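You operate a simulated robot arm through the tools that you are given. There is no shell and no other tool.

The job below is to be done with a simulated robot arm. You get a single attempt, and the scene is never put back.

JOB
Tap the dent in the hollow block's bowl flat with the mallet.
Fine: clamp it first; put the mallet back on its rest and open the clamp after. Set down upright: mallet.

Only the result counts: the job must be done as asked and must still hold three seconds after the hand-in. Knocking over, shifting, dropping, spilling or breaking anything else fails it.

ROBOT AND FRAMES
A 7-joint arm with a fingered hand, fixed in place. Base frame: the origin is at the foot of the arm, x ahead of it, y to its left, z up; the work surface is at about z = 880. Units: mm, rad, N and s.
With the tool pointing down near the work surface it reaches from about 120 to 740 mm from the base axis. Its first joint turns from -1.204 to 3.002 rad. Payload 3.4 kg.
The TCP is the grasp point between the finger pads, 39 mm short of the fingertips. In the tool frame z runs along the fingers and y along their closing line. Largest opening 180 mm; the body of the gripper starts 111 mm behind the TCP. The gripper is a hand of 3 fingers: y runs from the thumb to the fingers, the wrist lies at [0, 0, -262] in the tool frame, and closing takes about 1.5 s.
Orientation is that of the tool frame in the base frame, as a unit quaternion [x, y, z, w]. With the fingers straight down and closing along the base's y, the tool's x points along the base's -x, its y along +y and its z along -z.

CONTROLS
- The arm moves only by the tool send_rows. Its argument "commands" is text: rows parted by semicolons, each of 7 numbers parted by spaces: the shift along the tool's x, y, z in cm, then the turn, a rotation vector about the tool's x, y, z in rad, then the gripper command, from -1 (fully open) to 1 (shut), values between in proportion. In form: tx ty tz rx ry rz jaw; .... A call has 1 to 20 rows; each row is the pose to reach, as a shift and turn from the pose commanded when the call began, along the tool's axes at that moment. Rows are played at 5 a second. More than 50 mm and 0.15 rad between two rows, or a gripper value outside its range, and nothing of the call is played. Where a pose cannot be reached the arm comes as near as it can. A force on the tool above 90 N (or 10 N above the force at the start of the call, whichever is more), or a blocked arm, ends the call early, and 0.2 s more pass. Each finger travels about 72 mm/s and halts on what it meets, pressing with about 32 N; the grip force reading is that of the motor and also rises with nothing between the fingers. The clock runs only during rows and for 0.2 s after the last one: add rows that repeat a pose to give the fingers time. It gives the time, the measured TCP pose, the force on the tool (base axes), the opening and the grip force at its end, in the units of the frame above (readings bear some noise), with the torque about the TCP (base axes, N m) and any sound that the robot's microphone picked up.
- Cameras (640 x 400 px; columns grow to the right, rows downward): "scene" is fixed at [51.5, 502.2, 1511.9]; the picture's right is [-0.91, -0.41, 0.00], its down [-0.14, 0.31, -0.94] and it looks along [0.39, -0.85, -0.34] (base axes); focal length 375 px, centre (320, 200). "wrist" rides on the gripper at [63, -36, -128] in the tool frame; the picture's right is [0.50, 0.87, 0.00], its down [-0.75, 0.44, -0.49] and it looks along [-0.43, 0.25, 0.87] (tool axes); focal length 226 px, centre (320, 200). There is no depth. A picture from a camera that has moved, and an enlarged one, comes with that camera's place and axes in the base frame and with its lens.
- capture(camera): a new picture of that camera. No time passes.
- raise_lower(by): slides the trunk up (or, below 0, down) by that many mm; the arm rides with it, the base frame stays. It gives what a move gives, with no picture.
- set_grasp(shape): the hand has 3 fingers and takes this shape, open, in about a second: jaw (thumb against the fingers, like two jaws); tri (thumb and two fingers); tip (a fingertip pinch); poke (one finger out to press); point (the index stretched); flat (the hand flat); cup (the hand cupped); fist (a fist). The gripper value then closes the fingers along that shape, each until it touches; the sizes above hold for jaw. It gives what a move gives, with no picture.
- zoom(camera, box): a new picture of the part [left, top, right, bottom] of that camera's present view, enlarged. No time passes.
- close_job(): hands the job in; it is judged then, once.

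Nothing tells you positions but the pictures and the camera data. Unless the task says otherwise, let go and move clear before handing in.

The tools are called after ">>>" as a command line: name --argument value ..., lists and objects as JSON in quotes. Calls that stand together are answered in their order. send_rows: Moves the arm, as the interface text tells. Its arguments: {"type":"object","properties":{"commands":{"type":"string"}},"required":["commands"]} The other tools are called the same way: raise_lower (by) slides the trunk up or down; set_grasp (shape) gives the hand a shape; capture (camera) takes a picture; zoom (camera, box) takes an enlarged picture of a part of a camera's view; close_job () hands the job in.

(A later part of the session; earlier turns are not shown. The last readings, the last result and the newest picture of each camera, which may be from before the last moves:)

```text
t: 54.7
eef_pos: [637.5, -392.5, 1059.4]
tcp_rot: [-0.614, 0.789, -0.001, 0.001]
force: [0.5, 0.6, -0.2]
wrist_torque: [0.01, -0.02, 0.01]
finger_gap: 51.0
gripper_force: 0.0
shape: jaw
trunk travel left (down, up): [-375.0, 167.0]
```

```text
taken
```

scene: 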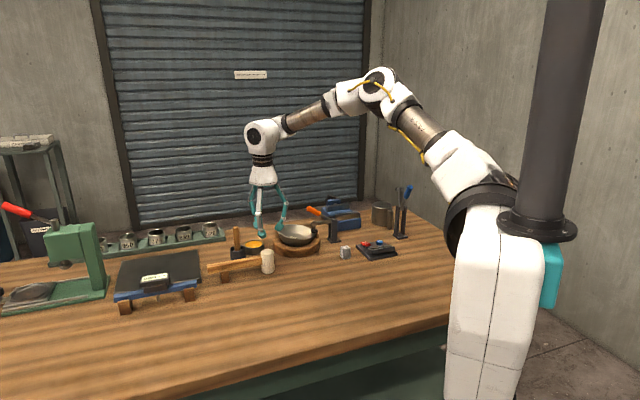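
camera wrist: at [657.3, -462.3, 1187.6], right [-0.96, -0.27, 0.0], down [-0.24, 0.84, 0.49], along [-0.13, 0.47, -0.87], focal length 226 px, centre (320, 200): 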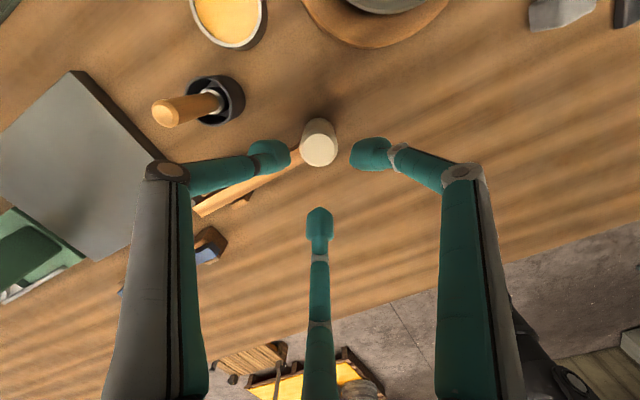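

>>> zoom --camera "wrist" --box '[260, 100, 380, 200]'

>>> zoom --camera "scene" --box '[205, 170, 305, 290]'

```text
4.00 times, centred on (320, 150) of wrist
camera zoom: at [657.3, -462.3, 1187.6], right [-0.96, -0.27, 0.0], down [-0.24, 0.84, 0.49], along [-0.13, 0.47, -0.87], focal length 904 px, centre (320, 400)
```

zoom: 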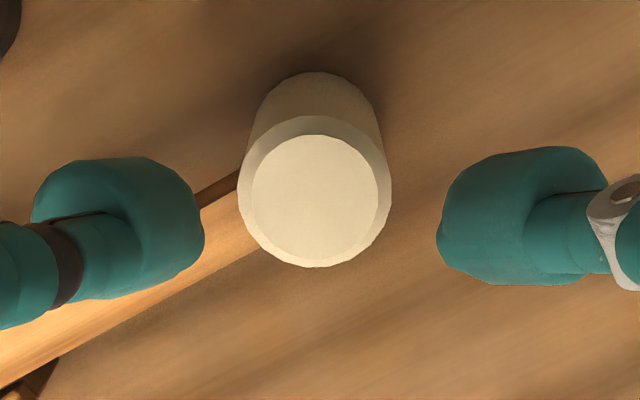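

```text
3.33 times, centred on (255, 230) of scene
camera zoom: at [51.5, 502.2, 1511.9], right [-0.91, -0.41, 0.0], down [-0.14, 0.31, -0.94], along [0.39, -0.85, -0.34], focal length 1249 px, centre (537, 100)
```

zoom: 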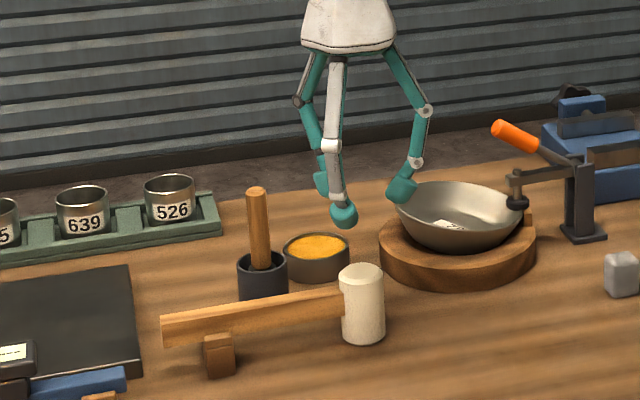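

The head is centred between the fingers within about 2 mm. Lowering around it.

>>> send_rows --commands "0.05 -0.19 2 0 0 0 0.42; 0.05 -0.19 4 0 0 0 0.42; 0.05 -0.19 6 0 0 0 0.42; 0.05 -0.19 8 0 0 0 0.42; 0.05 -0.19 9.2 0 0 0 0.42; 0.05 -0.19 10 0 0 0 0.42; 0.05 -0.19 10 0 0 0 0.42"

>>> capture --camera "wrist"

>>> zoom --camera "scene" --box '[215, 180, 305, 290]'

```text
t: 56.3
eef_pos: [641.2, -394.0, 959.2]
tcp_rot: [-0.614, 0.789, 0.0, 0.001]
force: [0.3, 0.3, 0.1]
wrist_torque: [0.03, 0.01, 0.05]
finger_gap: 50.9
gripper_force: 0.0
shape: jaw
trunk travel left (down, up): [-375.0, 167.0]
```

```text
taken
camera wrist: at [658.5, -463.5, 1086.9], right [-0.96, -0.27, 0.0], down [-0.24, 0.84, 0.49], along [-0.13, 0.47, -0.87], focal length 226 px, centre (320, 200)
```

wrist: 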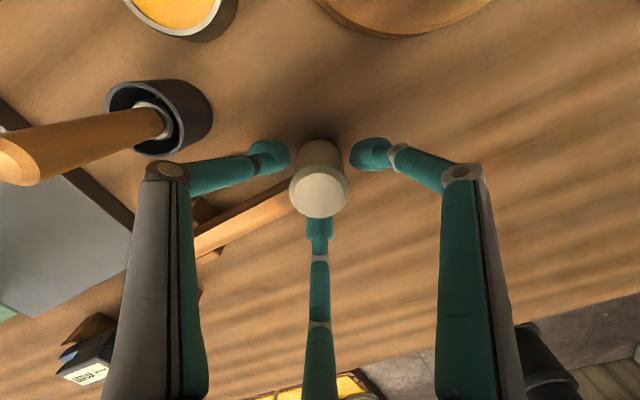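

```text
3.64 times, centred on (260, 235) of scene
camera zoom: at [51.5, 502.2, 1511.9], right [-0.91, -0.41, 0.0], down [-0.14, 0.31, -0.94], along [0.39, -0.85, -0.34], focal length 1363 px, centre (538, 73)
```

zoom: 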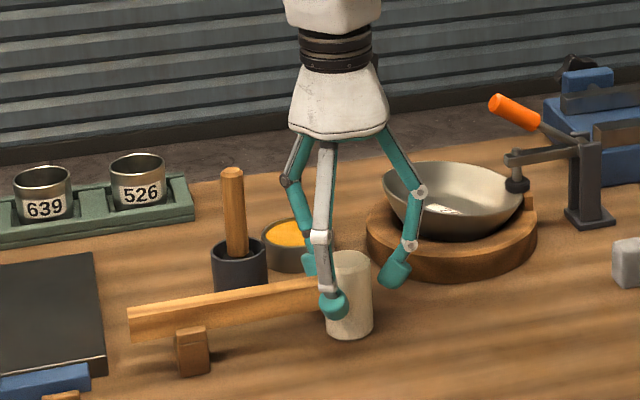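

The fingers surround the head with the handle between two of them. Closing.

>>> send_rows --commands "0 0 0 0 0 0 0.5; 0 0 0 0 0 0 0.6; 0 0 0 0 0 0 0.7; 0 0 0 0 0 0 0.8; 0 0 0 0 0 0 0.9; 0 0 0 0 0 0 1; 0 0 0 0 0 0 1; 0 0 0 0 0 0 1"

>>> capture --camera "wrist"

>>> zoom --camera "scene" --box '[215, 180, 305, 290]'

```text
t: 58.1
eef_pos: [639.1, -392.7, 959.2]
tcp_rot: [-0.614, 0.789, -0.001, 0.0]
force: [0.6, -0.9, -0.1]
wrist_torque: [0.01, 0.01, -0.01]
finger_gap: 35.0
gripper_force: 32.3
shape: tri
trunk travel left (down, up): [-375.0, 167.0]
```

```text
taken
camera wrist: at [658.7, -463.7, 1086.7], right [-0.96, -0.27, 0.0], down [-0.24, 0.84, 0.49], along [-0.13, 0.47, -0.87], focal length 226 px, centre (320, 200)
```

wrist: 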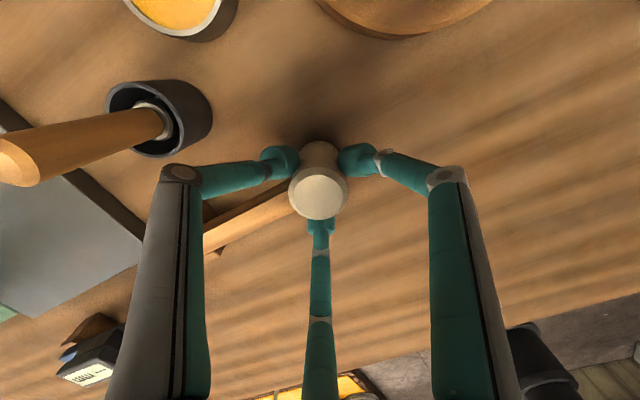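

```text
3.64 times, centred on (260, 235) of scene
camera zoom: at [51.5, 502.2, 1511.9], right [-0.91, -0.41, 0.0], down [-0.14, 0.31, -0.94], along [0.39, -0.85, -0.34], focal length 1363 px, centre (538, 73)
```

zoom: 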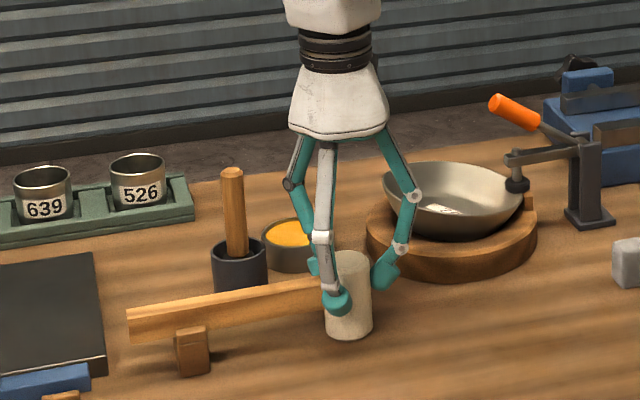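

The head is held firmly (gap 35 mm). Lifting straight up and checking it comes level.

>>> send_rows --commands "0 0 -0.5 0 0 0 1; 0 0 -1.5 0 0 0 1; 0 0 -3 0 0 0 1; 0 0 -5 0 0 0 1; 0 0 -5 0 0 0 1"

>>> capture --camera "wrist"

>>> zoom --camera "scene" --box '[205, 170, 305, 290]'

```text
t: 59.3
eef_pos: [639.9, -394.8, 1007.9]
tcp_rot: [-0.614, 0.789, -0.001, -0.001]
force: [0.7, 0.4, -2.3]
wrist_torque: [-0.08, 0.09, 0.0]
finger_gap: 34.6
gripper_force: 32.2
shape: tri
trunk travel left (down, up): [-375.0, 167.0]
```

```text
taken
camera wrist: at [659.5, -463.9, 1136.4], right [-0.96, -0.27, 0.0], down [-0.23, 0.84, 0.49], along [-0.13, 0.47, -0.87], focal length 226 px, centre (320, 200)
```

wrist: 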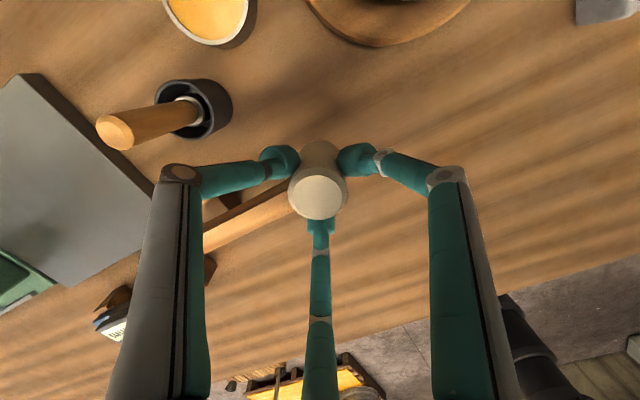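

```text
3.33 times, centred on (255, 230) of scene
camera zoom: at [51.5, 502.2, 1511.9], right [-0.91, -0.41, 0.0], down [-0.14, 0.31, -0.94], along [0.39, -0.85, -0.34], focal length 1249 px, centre (537, 100)
```

zoom: 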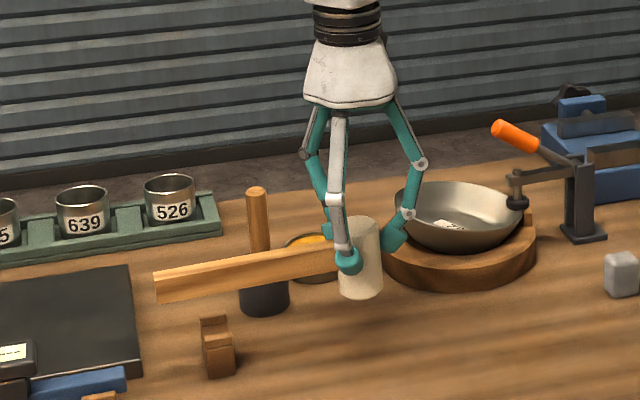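

>>> zoom --camera "scene" --box '[215, 220, 285, 265]'

```text
8.89 times, centred on (250, 242) of scene
camera zoom: at [51.5, 502.2, 1511.9], right [-0.91, -0.41, 0.0], down [-0.14, 0.31, -0.94], along [0.39, -0.85, -0.34], focal length 3332 px, centre (942, -178)
```

zoom: 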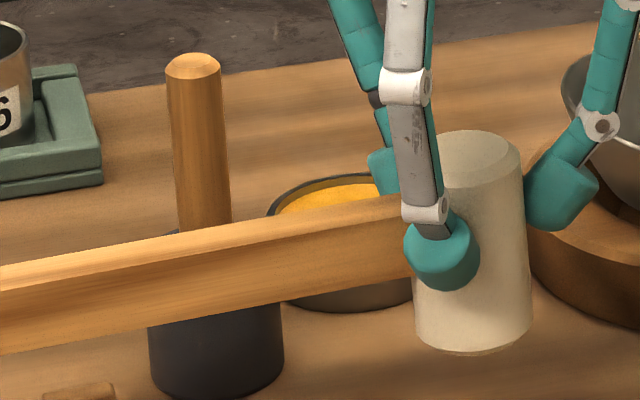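

The mallet is up and nearly level. I'll carry it high over to the bowl, turning it so its handle points away from the robot and tilting it outward towards the dent.

>>> send_rows --commands "0 0 -4.5 0 0 0 1; 0 0 -9.1 0 0 0 1; 1.6 -0.59 -9.1 0.0299 0.0048 0.135 1; 3.21 -1.17 -9.1 0.0598 0.0096 0.2701 1; 4.81 -1.76 -9.1 0.0897 0.0144 0.4051 1; 6.41 -2.34 -9.1 0.1196 0.0192 0.5401 1; 8.02 -2.93 -9.1 0.1495 0.0241 0.6752 1; 9.62 -3.52 -9.1 0.1794 0.0289 0.8102 1; 11.22 -4.1 -9.1 0.2093 0.0337 0.9452 1; 12.82 -4.69 -9.1 0.2392 0.0385 1.0802 1; 14.43 -5.27 -9.1 0.2691 0.0433 1.2153 1; 16.03 -5.86 -9.1 0.299 0.0481 1.3503 1; 16.03 -5.86 -9.1 0.299 0.0481 1.3503 1"

>>> capture --camera "wrist"

>>> capture --camera "scene"

```text
t: 62.1
eef_pos: [656.0, -565.2, 1099.6]
tcp_rot: [0.02, 0.99, -0.124, 0.067]
force: [0.1, 0.3, -3.3]
wrist_torque: [0.08, 0.05, -0.02]
finger_gap: 34.5
gripper_force: 32.8
shape: tri
trunk travel left (down, up): [-375.0, 167.0]
```

```text
taken
camera wrist: at [576.0, -566.9, 1223.2], right [-0.45, 0.85, -0.28], down [0.71, 0.53, 0.47], along [0.55, 0.01, -0.84], focal length 226 px, centre (320, 200)
```

wrist: 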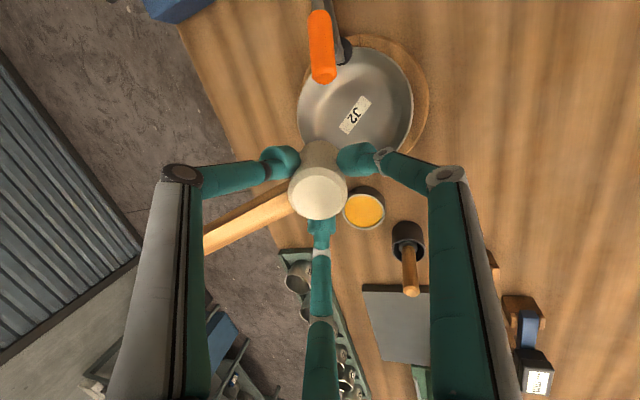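

```text
taken
```

scene: 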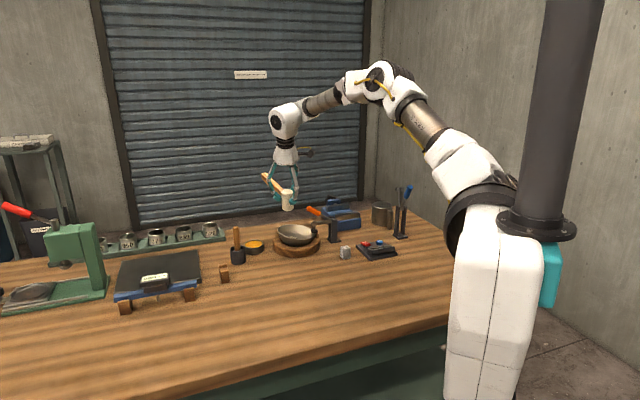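

The mallet is over the bench beside the bowl, as planned. I'll use this view to check the dent again before going in.

>>> zoom --camera "wrist" --box '[290, 40, 430, 160]'

>>> zoom --camera "scene" --box '[255, 160, 345, 260]'

```text
3.33 times, centred on (360, 100) of wrist
camera zoom: at [576.0, -566.9, 1223.2], right [-0.45, 0.85, -0.28], down [0.71, 0.53, 0.47], along [0.55, 0.01, -0.84], focal length 754 px, centre (187, 533)
```

zoom: 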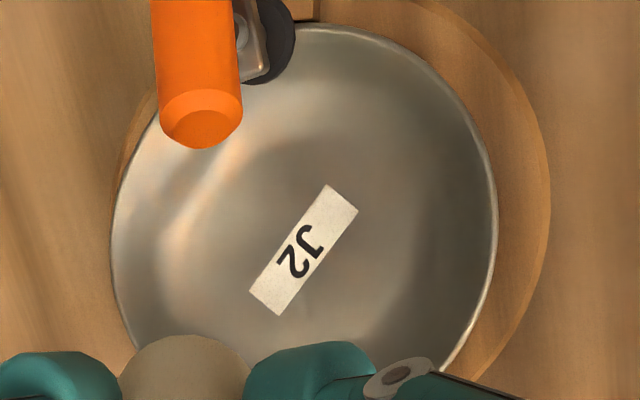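

```text
4.00 times, centred on (300, 210) of scene
camera zoom: at [51.5, 502.2, 1511.9], right [-0.91, -0.41, 0.0], down [-0.14, 0.31, -0.94], along [0.39, -0.85, -0.34], focal length 1499 px, centre (400, 160)
```

zoom: 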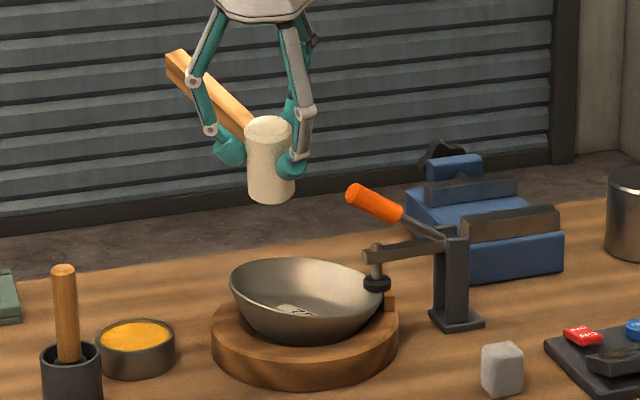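

The view agrees: the dent is near (46, 898), az. 120° from the bowl's centre. I'll lower the head into the bowl's middle first, staying clear of the clamp's lever.

>>> send_rows --commands "0.6 0.5 2.35 0 0 0 1; 1.2 1 4.7 0 0 0 1; 1.8 1.5 7.04 0 0 0 1; 2.41 2 9.39 0 0 0 1; 2.41 2 9.39 0 0 0 1"

>>> capture --camera "wrist"

>>> zoom --camera "scene" --box '[255, 160, 345, 260]'

```text
t: 63.3
eef_pos: [645.0, -566.8, 1002.0]
tcp_rot: [0.02, 0.99, -0.123, 0.068]
force: [-0.8, 0.0, -3.2]
wrist_torque: [0.03, 0.06, 0.0]
finger_gap: 34.7
gripper_force: 32.3
shape: tri
trunk travel left (down, up): [-375.0, 167.0]
```

```text
taken
camera wrist: at [564.8, -569.3, 1125.3], right [-0.45, 0.85, -0.28], down [0.71, 0.53, 0.47], along [0.55, 0.02, -0.84], focal length 226 px, centre (320, 200)
```

wrist: 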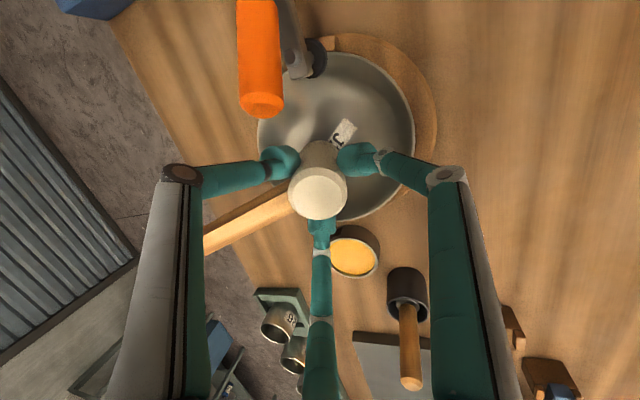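

```text
4.00 times, centred on (300, 210) of scene
camera zoom: at [51.5, 502.2, 1511.9], right [-0.91, -0.41, 0.0], down [-0.14, 0.31, -0.94], along [0.39, -0.85, -0.34], focal length 1499 px, centre (400, 160)
```

zoom: 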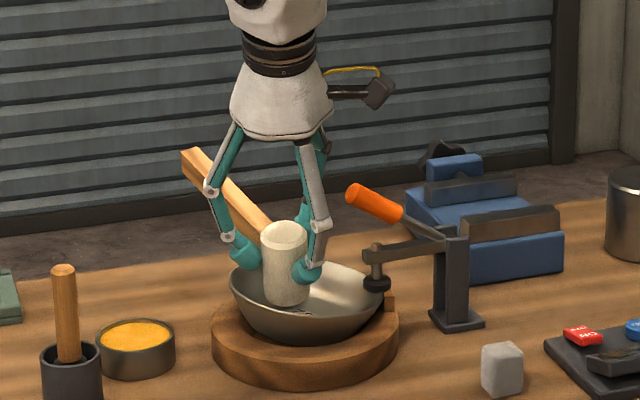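

>>> send_rows --commands "0.42 -1.12 0.29 0 0 0 1; 0.84 -2.25 0.58 0 0 0 1; 1.26 -3.37 0.87 0 0 0 1; 1.26 -3.37 0.87 0 0 0 1"

>>> capture --camera "wrist"

>>> zoom --camera "scene" --box '[265, 190, 335, 260]'

```text
t: 64.3
eef_pos: [632.9, -603.4, 999.8]
tcp_rot: [0.02, 0.99, -0.122, 0.067]
force: [-0.8, 0.8, -3.3]
wrist_torque: [0.05, 0.06, 0.01]
finger_gap: 34.8
gripper_force: 32.1
shape: tri
trunk travel left (down, up): [-375.0, 167.0]
```

```text
taken
camera wrist: at [552.1, -604.4, 1122.5], right [-0.45, 0.85, -0.28], down [0.71, 0.53, 0.47], along [0.55, 0.02, -0.84], focal length 226 px, centre (320, 200)
```

wrist: 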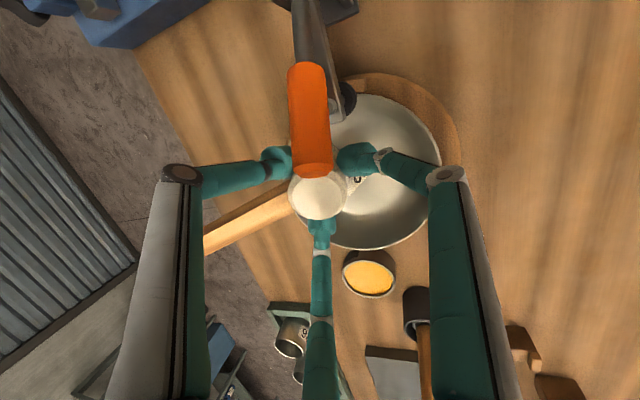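

```text
5.71 times, centred on (300, 225) of scene
camera zoom: at [51.5, 502.2, 1511.9], right [-0.91, -0.41, 0.0], down [-0.14, 0.31, -0.94], along [0.39, -0.85, -0.34], focal length 2142 px, centre (434, 57)
```

zoom: 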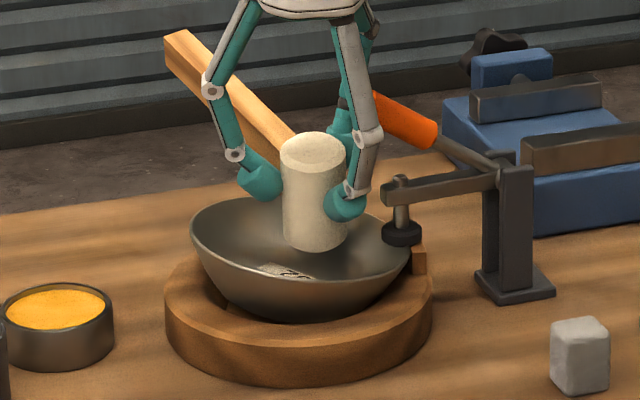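

The head hovers over the dent with the clamp lever clear above it. I'll ease down to find the contact first.

>>> send_rows --commands "0 0 0.2 0 0 0 1; 0 0 0.4 0 0 0 1; 0 0 0.6 0 0 0 1; 0 0 0.8 0 0 0 1"

```text
t: 65.3
eef_pos: [634.5, -602.6, 992.8]
tcp_rot: [0.019, 0.99, -0.123, 0.067]
force: [-1.2, 1.9, -0.3]
wrist_torque: [0.04, 0.12, -0.04]
finger_gap: 34.8
gripper_force: 32.4
shape: tri
trunk travel left (down, up): [-375.0, 167.0]
```

Contact begins about here, pushing back inward and up as expected of the dented wall. Now a first measured tap.

>>> send_rows --commands "0 0 -1 0 0 0 1; 0 0 -1.5 0 0 0 1; 0 0 0.3 0 0 0 1; 0 0 -1.5 0 0 0 1; 0 0 -1.5 0 0 0 1"

>>> capture --camera "wrist"

>>> zoom --camera "scene" --box '[265, 190, 335, 260]'

```text
t: 66.5
eef_pos: [632.8, -599.8, 1005.3]
tcp_rot: [0.019, 0.99, -0.122, 0.066]
force: [0.2, -0.5, -3.4]
wrist_torque: [0.07, 0.08, 0.03]
finger_gap: 34.7
gripper_force: 31.8
shape: tri
trunk travel left (down, up): [-375.0, 167.0]
```

```text
taken
camera wrist: at [552.1, -602.6, 1128.9], right [-0.45, 0.85, -0.28], down [0.71, 0.53, 0.47], along [0.55, 0.02, -0.84], focal length 226 px, centre (320, 200)
```

wrist: 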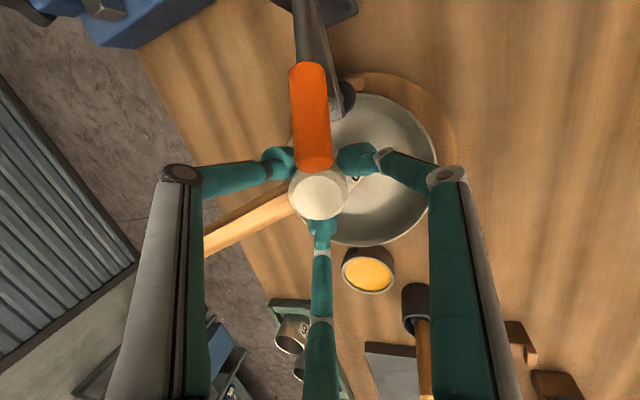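

```text
5.71 times, centred on (300, 225) of scene
camera zoom: at [51.5, 502.2, 1511.9], right [-0.91, -0.41, 0.0], down [-0.14, 0.31, -0.94], along [0.39, -0.85, -0.34], focal length 2142 px, centre (434, 57)
```

zoom: 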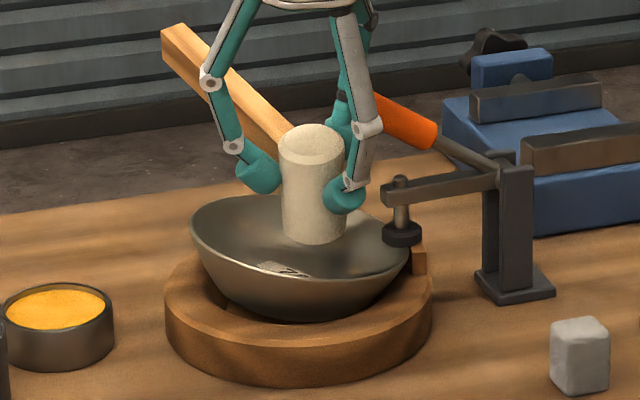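

No sound came back, so that was too light. I'll tap with more travel and a short dwell at the bottom.

>>> send_rows --commands "0 0 0 0 0 0 1; 0 0 2.1 0 0 0 1; 0 0 2.1 0 0 0 1"

>>> send_rows --commands "0 0 -1 0 0 0 1; 0 0 -2.1 0 0 0 1; 0 0 -2.1 0 0 0 1"

>>> zoom --camera "wrist" --box '[260, 60, 450, 260]'

```text
t: 67.3
eef_pos: [634.6, -601.8, 991.1]
tcp_rot: [0.02, 0.99, -0.124, 0.069]
force: [-4.8, 6.2, 12.5]
wrist_torque: [0.06, 0.17, -0.02]
finger_gap: 35.2
gripper_force: 31.6
shape: tri
trunk travel left (down, up): [-375.0, 167.0]
```

```text
t: 68.1
eef_pos: [632.7, -599.2, 1005.9]
tcp_rot: [0.019, 0.99, -0.124, 0.066]
force: [-0.8, 0.2, -2.7]
wrist_torque: [0.04, 0.11, 0.03]
finger_gap: 34.7
gripper_force: 32.1
shape: tri
trunk travel left (down, up): [-375.0, 167.0]
```

```text
2.00 times, centred on (355, 160) of wrist
camera zoom: at [552.0, -600.6, 1129.7], right [-0.45, 0.85, -0.28], down [0.71, 0.53, 0.47], along [0.55, 0.01, -0.84], focal length 452 px, centre (250, 280)
```

zoom: 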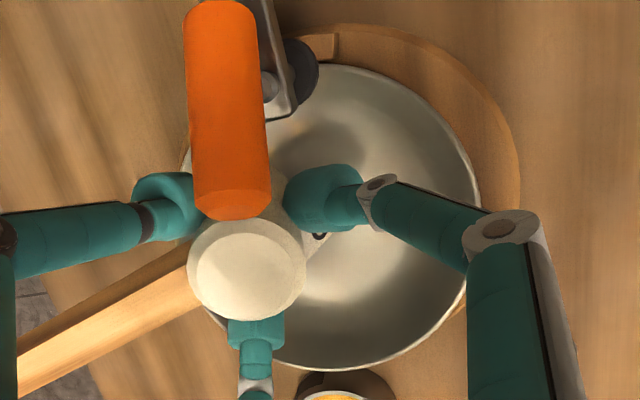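

Contact pressed back with about 17 N, but no sound yet. I'll strike a few quicker taps at the same spot.

>>> send_rows --commands "0 0 -1 0 0 0 1; 0 0 2.2 0 0 0 1; 0 0 -1 0 0 0 1; 0 0 -1 0 0 0 1; 0 0 2.2 0 0 0 1; 0 0 -1 0 0 0 1; 0 0 -1 0 0 0 1; 0 0 2.2 0 0 0 1; 0 0 0 0 0 0 1"

```text
t: 70.1
eef_pos: [632.8, -599.6, 1006.8]
tcp_rot: [0.02, 0.99, -0.123, 0.067]
force: [-0.8, -0.6, -2.6]
wrist_torque: [0.08, 0.06, 0.0]
finger_gap: 35.7
gripper_force: 32.4
shape: tri
trunk travel left (down, up): [-375.0, 167.0]
```

>>> send_rows --commands "-0.63 1.68 -0.1 0 0 0 1; -1.26 3.37 -0.17 0 0 0 1; -1.9 2.8 -2.5 0 0 0 1; -2.5 2.3 -5 0 0 0 1; -3.1 1.8 -7.3 0 0 0 1; -3.67 1.37 -9.56 0 0 0 1; -3.67 1.37 -9.56 0 0 0 1"

>>> zoom --camera "wrist" --box '[290, 40, 430, 160]'

>>> zoom --camera "scene" --box '[255, 160, 345, 260]'

>>> capture --camera "wrist"

```text
t: 71.7
eef_pos: [656.8, -563.5, 1101.2]
tcp_rot: [0.019, 0.99, -0.123, 0.065]
force: [0.4, -0.5, -3.7]
wrist_torque: [0.05, 0.07, -0.01]
finger_gap: 35.5
gripper_force: 31.8
shape: tri
trunk travel left (down, up): [-375.0, 167.0]
```

```text
3.33 times, centred on (360, 100) of wrist
camera zoom: at [576.4, -566.4, 1222.6], right [-0.45, 0.85, -0.28], down [0.71, 0.53, 0.47], along [0.55, 0.02, -0.84], focal length 754 px, centre (187, 533)
```

zoom: 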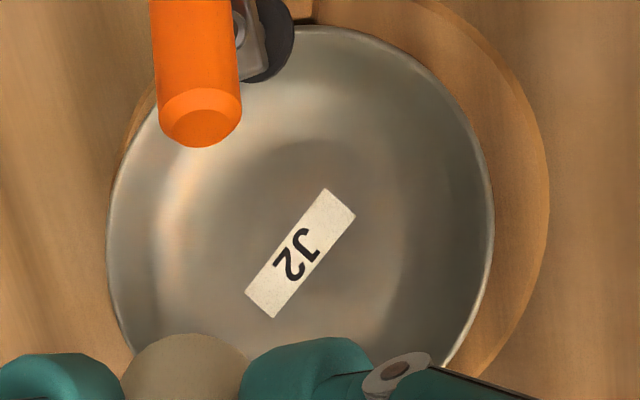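

```text
4.00 times, centred on (300, 210) of scene
camera zoom: at [51.5, 502.2, 1511.9], right [-0.91, -0.41, 0.0], down [-0.14, 0.31, -0.94], along [0.39, -0.85, -0.34], focal length 1499 px, centre (400, 160)
```

zoom: 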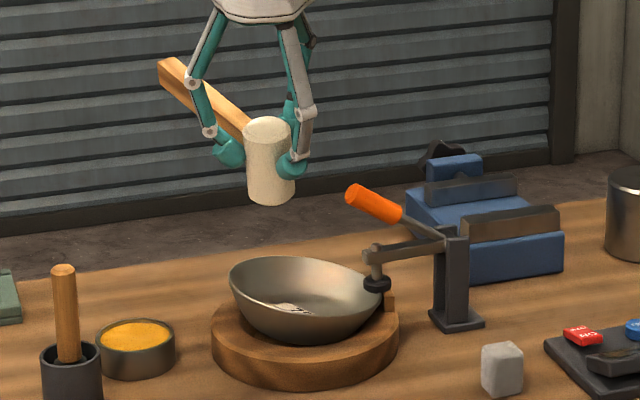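

```text
taken
camera wrist: at [576.4, -566.4, 1222.6], right [-0.45, 0.85, -0.28], down [0.71, 0.53, 0.47], along [0.55, 0.02, -0.84], focal length 226 px, centre (320, 200)
```

wrist: 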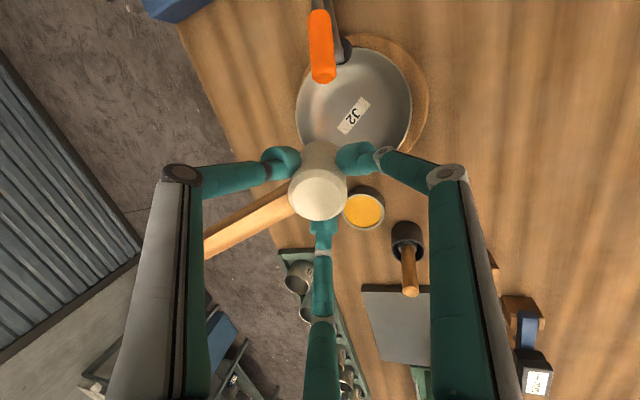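

The dent has visibly smoothed out. I'll enlarge that wall to see whether any of it remains.

>>> zoom --camera "wrist" --box '[295, 55, 365, 130]'

>>> zoom --camera "scene" --box '[278, 218, 322, 250]'

```text
5.33 times, centred on (330, 92) of wrist
camera zoom: at [576.4, -566.4, 1222.6], right [-0.45, 0.85, -0.28], down [0.71, 0.53, 0.47], along [0.55, 0.02, -0.84], focal length 1206 px, centre (267, 773)
```

zoom: 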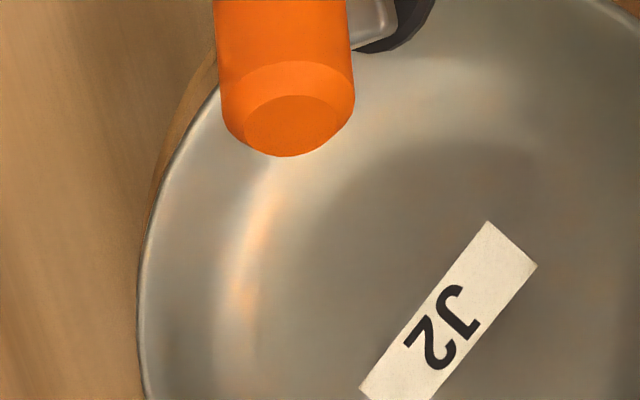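

```text
12.50 times, centred on (300, 234) of scene
camera zoom: at [51.5, 502.2, 1511.9], right [-0.91, -0.41, 0.0], down [-0.14, 0.31, -0.94], along [0.39, -0.85, -0.34], focal length 4685 px, centre (570, -225)
```

zoom: 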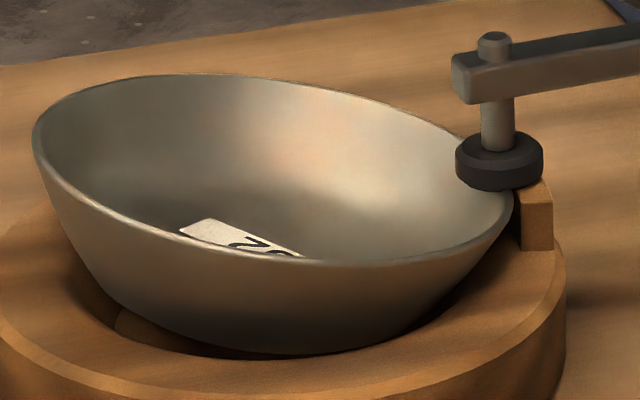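

The bowl wall now reads as a smooth round band where the dent was. I'll take one more look from another position, with the mallet kept high, to be sure it's flat.

>>> send_rows --commands "1.5 0.3 -0.5 0 0 0 1; 3 0.6 -1 0 0 0 1; 4.5 0.9 -1.5 0 0 0 1; 6 1.2 -2 0 0 0 1; 7.5 1.4 -2.2 0 0 0 1; 8.98 0.45 -2.4 0 0 0 1; 8.98 0.45 -2.4 0 0 0 1"

>>> capture --camera "wrist"

```text
t: 73.3
eef_pos: [566.1, -551.9, 1108.6]
tcp_rot: [0.02, 0.99, -0.121, 0.066]
force: [0.6, 0.2, -3.6]
wrist_torque: [0.05, 0.05, 0.0]
finger_gap: 35.3
gripper_force: 32.0
shape: tri
trunk travel left (down, up): [-375.0, 167.0]
```

```text
taken
camera wrist: at [484.9, -554.7, 1232.0], right [-0.45, 0.85, -0.28], down [0.71, 0.53, 0.47], along [0.55, 0.02, -0.84], focal length 226 px, centre (320, 200)
```

wrist: 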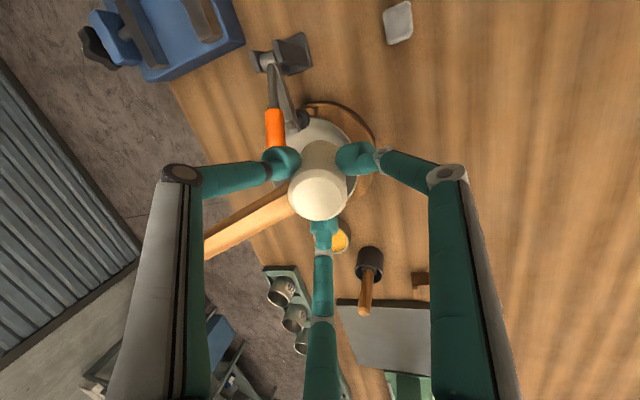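

>>> send_rows --commands "-1.4 1.37 -0.14 0 0 0 1; -2.81 2.74 -0.28 0 0 0 1; -4.22 4.11 -0.42 0 0 0 1; -5.6 2.32 0.22 0 0 0 1; -6.99 0.54 0.87 0 0 0 1; -8.37 -1.25 1.51 0 0 0 1; -9.76 -3.03 2.16 0 0 0 1; -11.14 -4.82 2.8 0 0 0 1; -11.14 -4.82 2.8 0 0 0 1"

>>> capture --camera "wrist"

>>> zoom --camera "wrist" --box '[330, 40, 470, 170]'

```text
t: 75.3
eef_pos: [677.2, -607.8, 1111.1]
tcp_rot: [0.019, 0.99, -0.122, 0.068]
force: [0.7, 0.5, -3.5]
wrist_torque: [0.08, 0.05, 0.01]
finger_gap: 35.3
gripper_force: 31.9
shape: tri
trunk travel left (down, up): [-375.0, 167.0]
```

```text
taken
camera wrist: at [596.3, -610.5, 1234.1], right [-0.45, 0.85, -0.28], down [0.71, 0.53, 0.47], along [0.55, 0.02, -0.84], focal length 226 px, centre (320, 200)
```

wrist: 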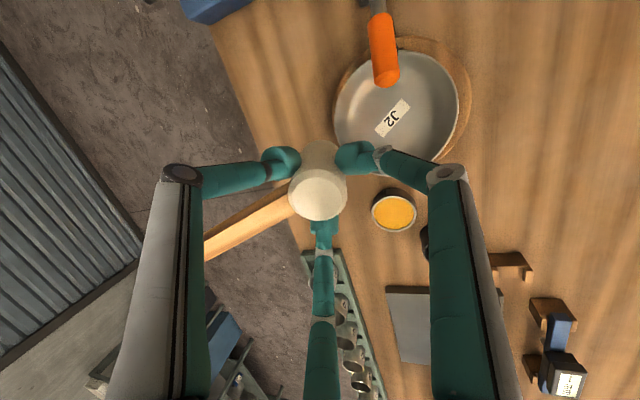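

```text
3.08 times, centred on (400, 105) of wrist
camera zoom: at [596.3, -610.5, 1234.1], right [-0.45, 0.85, -0.28], down [0.71, 0.53, 0.47], along [0.55, 0.02, -0.84], focal length 696 px, centre (74, 492)
```

zoom: 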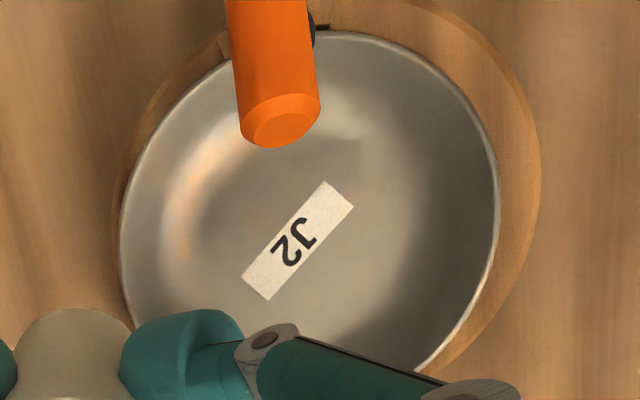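

>>> zoom --camera "wrist" --box '[335, 60, 400, 130]'

```text
5.71 times, centred on (368, 95) of wrist
camera zoom: at [596.3, -610.5, 1234.1], right [-0.45, 0.85, -0.28], down [0.71, 0.53, 0.47], along [0.55, 0.02, -0.84], focal length 1292 px, centre (49, 800)
```

zoom: 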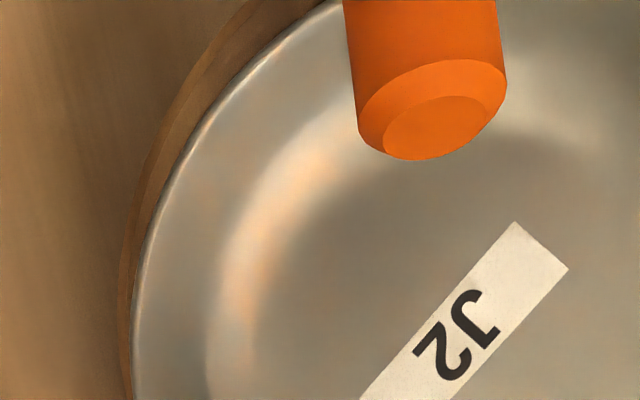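

The wall is smooth all round, so the dent is flat. Now I'll carry the mallet back along the same path to above its rest.

>>> send_rows --commands "1.08 2.19 -0.2 0 0 0 1; 2.16 4.37 -0.4 0 0 0 1; 2.37 6.01 -0.84 -0.0299 -0.0048 -0.135 1; 2.57 7.64 -1.28 -0.0598 -0.0096 -0.2701 1; 2.78 9.28 -1.71 -0.0897 -0.0144 -0.4051 1; 2.98 10.92 -2.15 -0.1196 -0.0192 -0.5401 1; 3.19 12.56 -2.59 -0.1495 -0.0241 -0.6752 1; 3.4 14.19 -3.03 -0.1794 -0.0289 -0.8102 1; 3.6 15.83 -3.47 -0.2093 -0.0337 -0.9452 1; 3.81 17.47 -3.9 -0.2392 -0.0385 -1.0802 1; 4.01 19.1 -4.34 -0.2691 -0.0433 -1.2153 1; 4.22 20.74 -4.78 -0.299 -0.0481 -1.3503 1; 4.22 20.74 -4.78 -0.299 -0.0481 -1.3503 1"

>>> capture --camera "wrist"

>>> zoom --camera "scene" --box '[195, 160, 305, 290]'

```text
t: 78.1
eef_pos: [639.4, -393.5, 1100.8]
tcp_rot: [-0.615, 0.789, 0.0, 0.0]
force: [0.7, -0.1, -2.8]
wrist_torque: [-0.08, 0.04, 0.01]
finger_gap: 35.2
gripper_force: 32.0
shape: tri
trunk travel left (down, up): [-375.0, 167.0]
```

```text
taken
camera wrist: at [658.9, -463.8, 1228.5], right [-0.96, -0.27, 0.0], down [-0.24, 0.84, 0.49], along [-0.13, 0.47, -0.87], focal length 226 px, centre (320, 200)
```

wrist: 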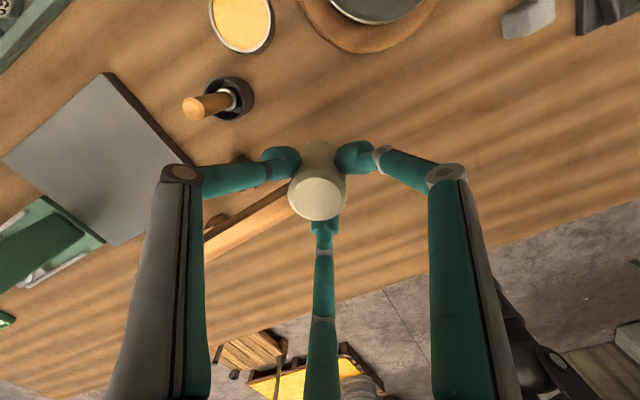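

```text
3.08 times, centred on (250, 225) of scene
camera zoom: at [51.5, 502.2, 1511.9], right [-0.91, -0.41, 0.0], down [-0.14, 0.31, -0.94], along [0.39, -0.85, -0.34], focal length 1153 px, centre (535, 123)
```

zoom: 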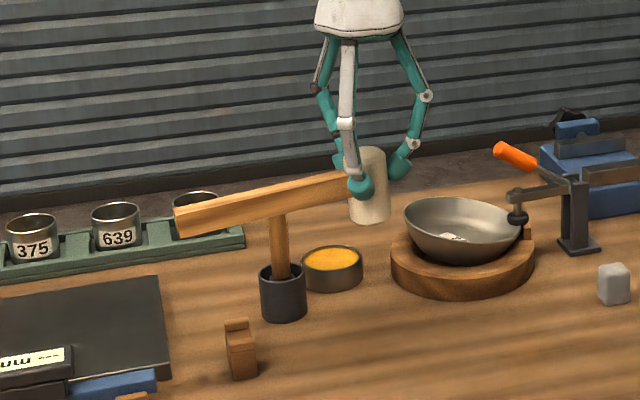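

>>> zoom --camera "scene" --box '[215, 195, 285, 245]'

>>> zoom --camera "wrist" --box '[190, 120, 360, 270]'

```text
8.00 times, centred on (250, 220) of scene
camera zoom: at [51.5, 502.2, 1511.9], right [-0.91, -0.41, 0.0], down [-0.14, 0.31, -0.94], along [0.39, -0.85, -0.34], focal length 2998 px, centre (880, 40)
```

zoom: 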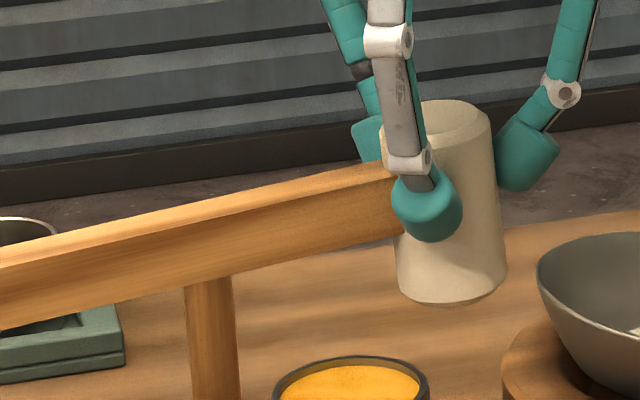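

```text
2.67 times, centred on (275, 195) of wrist
camera zoom: at [658.9, -463.8, 1228.5], right [-0.96, -0.27, 0.0], down [-0.24, 0.84, 0.49], along [-0.13, 0.47, -0.87], focal length 603 px, centre (440, 213)
```

zoom: 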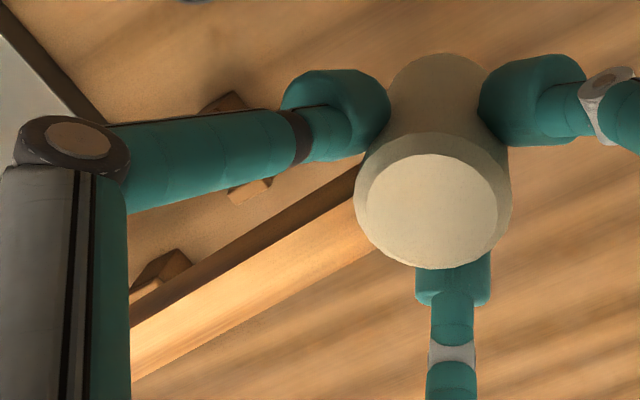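

The mallet seems to have turned a few degrees in the grip during the tapping. I'll measure that before setting it down.

>>> zoom --camera "scene" --box '[195, 195, 265, 245]'

>>> zoom --camera "scene" --box '[235, 190, 285, 230]'

```text
8.00 times, centred on (230, 220) of scene
camera zoom: at [51.5, 502.2, 1511.9], right [-0.91, -0.41, 0.0], down [-0.14, 0.31, -0.94], along [0.39, -0.85, -0.34], focal length 2998 px, centre (1040, 40)
```

zoom: 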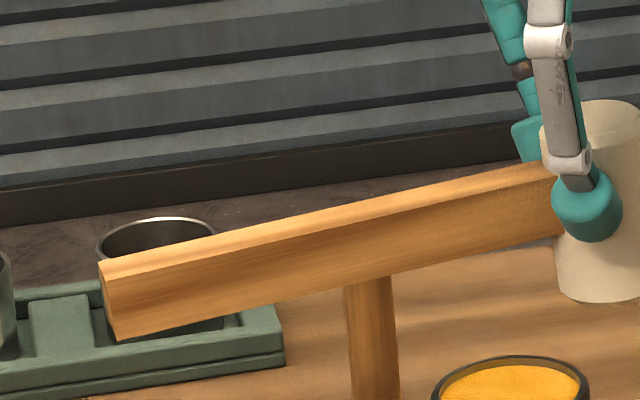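

```text
10.00 times, centred on (260, 210) of scene
camera zoom: at [51.5, 502.2, 1511.9], right [-0.91, -0.41, 0.0], down [-0.14, 0.31, -0.94], along [0.39, -0.85, -0.34], focal length 3748 px, centre (920, 100)
```

zoom: 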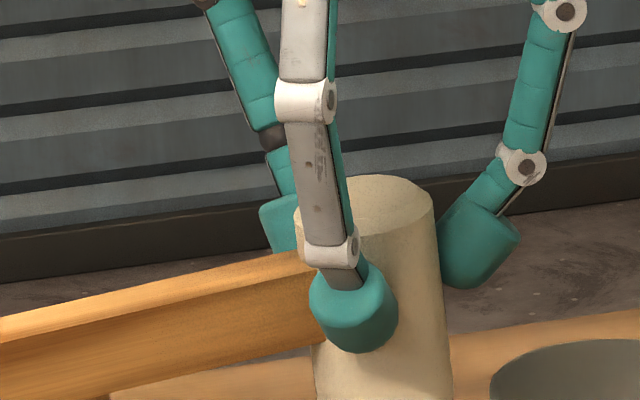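

The handle has turned about 5° and drooped about 2° in the grip. I'll correct both by turning the hand, lower partway, and compare it with the rest.

>>> send_rows --commands "0.06 0.04 0 0.011 -0.0168 0.044 1; 0.13 0.08 0 0.0218 -0.0335 0.088 1; 0.13 0.08 2.3 0.0218 -0.0335 0.088 1; 0.13 0.08 4.6 0.0218 -0.0335 0.088 1; 0.13 0.08 6.9 0.0218 -0.0335 0.088 1; 0.13 0.08 9.1 0.0218 -0.0335 0.088 1; 0.13 0.08 9.1 0.0218 -0.0335 0.088 1"

>>> zoom --camera "scene" --box '[200, 215, 290, 290]'

>>> capture --camera "wrist"

>>> zoom --camera "wrist" --box '[190, 120, 360, 270]'

```text
t: 79.7
eef_pos: [639.5, -396.0, 1009.4]
tcp_rot: [-0.578, 0.816, 0.002, 0.02]
force: [-0.1, 0.0, -2.6]
wrist_torque: [-0.07, 0.02, 0.01]
finger_gap: 35.4
gripper_force: 31.9
shape: tri
trunk travel left (down, up): [-375.0, 167.0]
```

```text
5.33 times, centred on (245, 252) of scene
camera zoom: at [51.5, 502.2, 1511.9], right [-0.91, -0.41, 0.0], down [-0.14, 0.31, -0.94], along [0.39, -0.85, -0.34], focal length 1999 px, centre (720, -80)
```

zoom: 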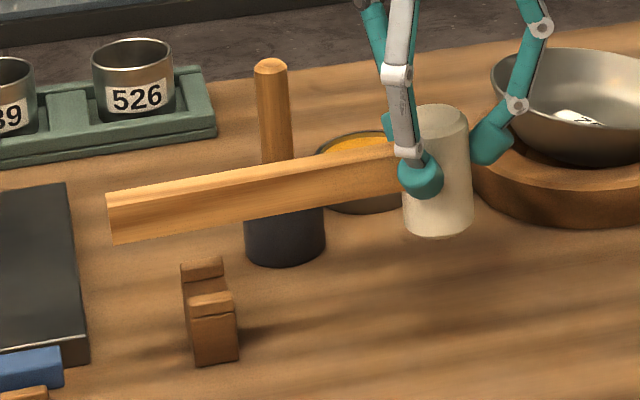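

```text
taken
camera wrist: at [647.6, -468.8, 1135.9], right [-0.98, -0.18, -0.04], down [-0.18, 0.84, 0.51], along [-0.06, 0.51, -0.86], focal length 226 px, centre (320, 200)
```

wrist: 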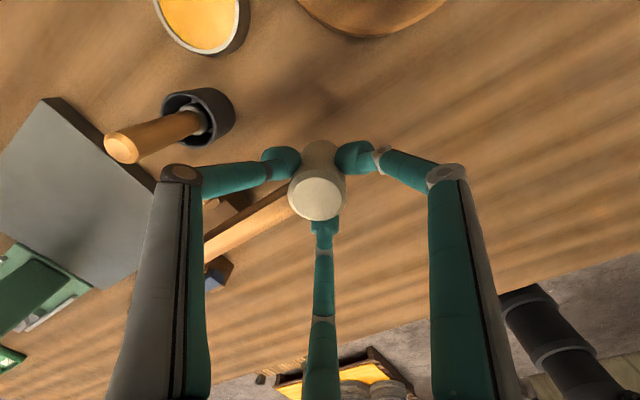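

```text
2.67 times, centred on (275, 195) of wrist
camera zoom: at [647.6, -468.8, 1135.9], right [-0.98, -0.18, -0.04], down [-0.18, 0.84, 0.51], along [-0.06, 0.51, -0.86], focal length 603 px, centre (440, 213)
```

zoom: 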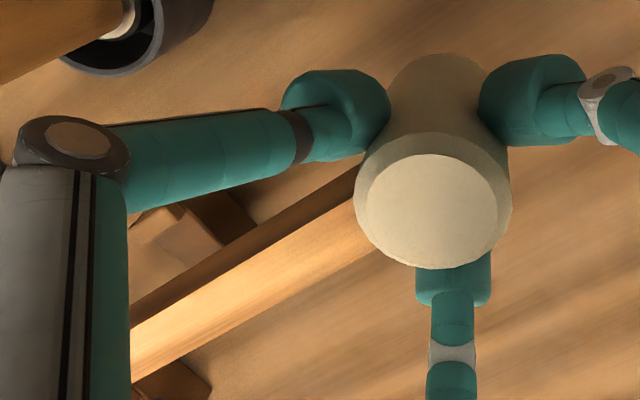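

The handle is level again and pointing over the rest. Lowering to just above it for a finer check.

>>> send_rows --commands "0 0 1.5 0 0 0 1; 0 0 3 0 0 0 1; 0 0 3 0 0 0 1"

>>> zoom --camera "scene" --box '[200, 225, 285, 290]'

>>> zoom --camera "scene" --box '[203, 245, 248, 285]'

>>> zoom --camera "wrist" --box '[190, 130, 340, 270]'

```text
t: 80.5
eef_pos: [639.3, -393.9, 979.0]
tcp_rot: [-0.578, 0.816, 0.0, 0.02]
force: [-0.9, -0.2, -2.3]
wrist_torque: [-0.05, 0.02, -0.03]
finger_gap: 35.2
gripper_force: 32.3
shape: tri
trunk travel left (down, up): [-375.0, 167.0]
```

```text
6.15 times, centred on (242, 258) of scene
camera zoom: at [51.5, 502.2, 1511.9], right [-0.91, -0.41, 0.0], down [-0.14, 0.31, -0.94], along [0.39, -0.85, -0.34], focal length 2306 px, centre (797, -154)
```

zoom: 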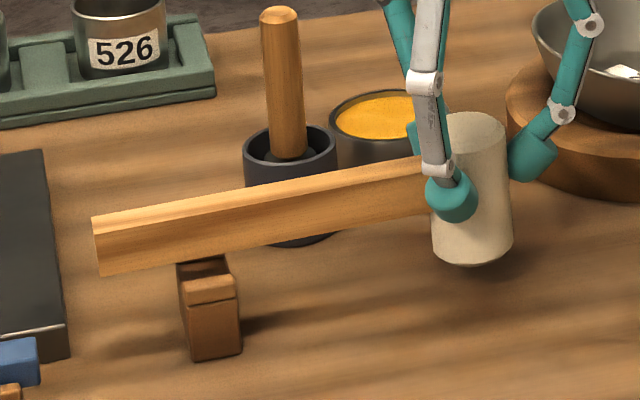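

```text
10.00 times, centred on (226, 265) of scene
camera zoom: at [51.5, 502.2, 1511.9], right [-0.91, -0.41, 0.0], down [-0.14, 0.31, -0.94], along [0.39, -0.85, -0.34], focal length 3748 px, centre (1265, -450)
```

zoom: 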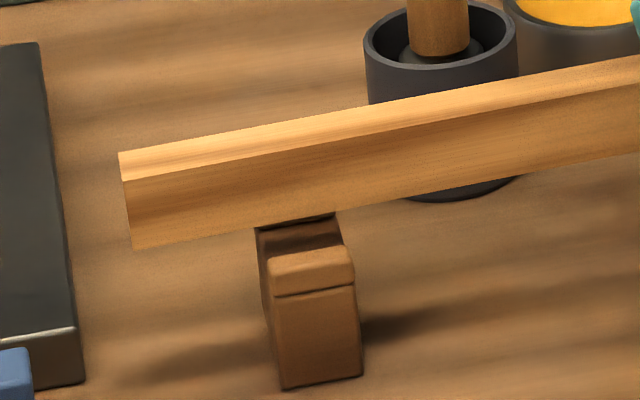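

```text
2.86 times, centred on (265, 200) of wrist
camera zoom: at [649.0, -468.3, 1105.4], right [-0.98, -0.18, -0.04], down [-0.18, 0.84, 0.51], along [-0.06, 0.51, -0.86], focal length 646 px, centre (477, 200)
```

zoom: 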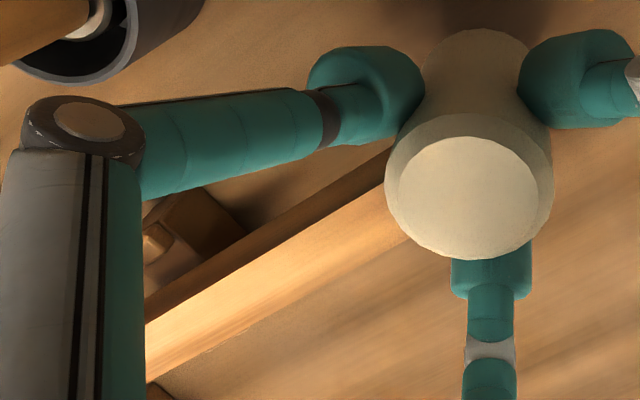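

>>> zoom --camera "wrist" --box '[195, 190, 275, 270]'

>>> capture --camera "wrist"

```text
5.00 times, centred on (235, 230) of wrist
camera zoom: at [649.0, -468.3, 1105.4], right [-0.98, -0.18, -0.04], down [-0.18, 0.84, 0.51], along [-0.06, 0.51, -0.86], focal length 1130 px, centre (745, 50)
```

zoom: 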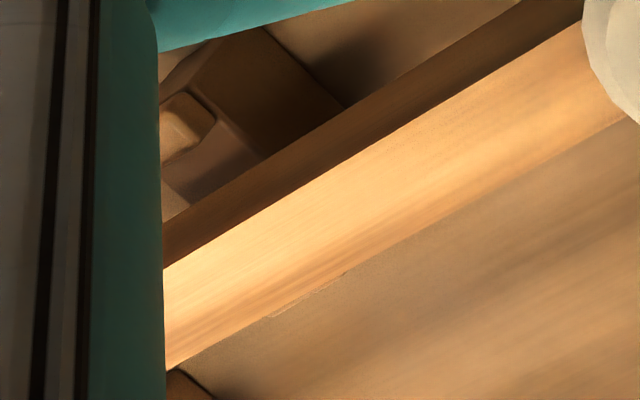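

```text
taken
camera wrist: at [649.0, -468.3, 1105.4], right [-0.98, -0.18, -0.04], down [-0.18, 0.84, 0.51], along [-0.06, 0.51, -0.86], focal length 226 px, centre (320, 200)
```

wrist: 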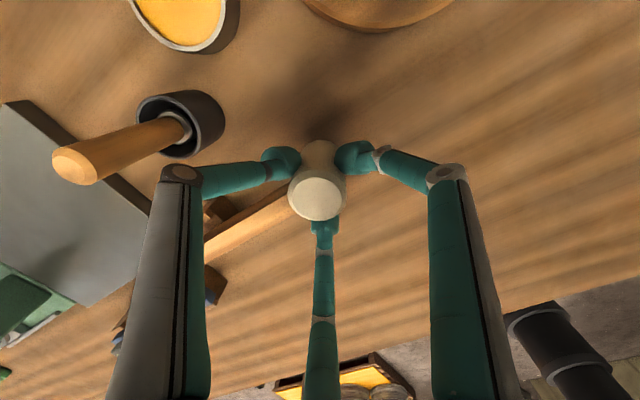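

The handle is lined up over the fork within a couple of millimetres. I'll trim the last degree of droop and lower slowly until it touches down.

>>> send_rows --commands "0.11 0.06 0.5 0.004 -0.0078 0 1; 0.22 0.12 1 0.0082 -0.0155 0 1; 0.22 0.12 1.3 0.0082 -0.0155 0 1; 0.22 0.12 1.3 0.0082 -0.0155 0 1"

>>> zoom --camera "scene" --box '[200, 230, 285, 290]'

```text
t: 81.5
eef_pos: [638.8, -396.2, 964.7]
tcp_rot: [-0.578, 0.816, 0.002, 0.029]
force: [-0.6, 0.1, -2.5]
wrist_torque: [-0.03, 0.03, -0.02]
finger_gap: 35.1
gripper_force: 32.2
shape: tri
trunk travel left (down, up): [-375.0, 167.0]
```

```text
6.67 times, centred on (242, 260) of scene
camera zoom: at [51.5, 502.2, 1511.9], right [-0.91, -0.41, 0.0], down [-0.14, 0.31, -0.94], along [0.39, -0.85, -0.34], focal length 2499 px, centre (837, -200)
```

zoom: 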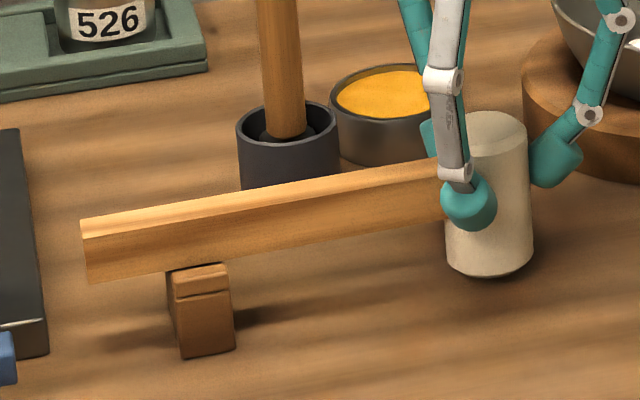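

>>> send_rows --commands "0 0 0.1 0 0 0 1; 0 0 0.2 0 0 0 1; 0 0 0.25 0 0 0 1; 0 0 0.25 0 0 0 1"

```text
t: 82.5
eef_pos: [638.9, -395.6, 963.7]
tcp_rot: [-0.578, 0.815, 0.003, 0.028]
force: [-0.3, -0.1, -2.6]
wrist_torque: [-0.06, 0.05, 0.0]
finger_gap: 35.1
gripper_force: 32.2
shape: tri
trunk travel left (down, up): [-375.0, 167.0]
```

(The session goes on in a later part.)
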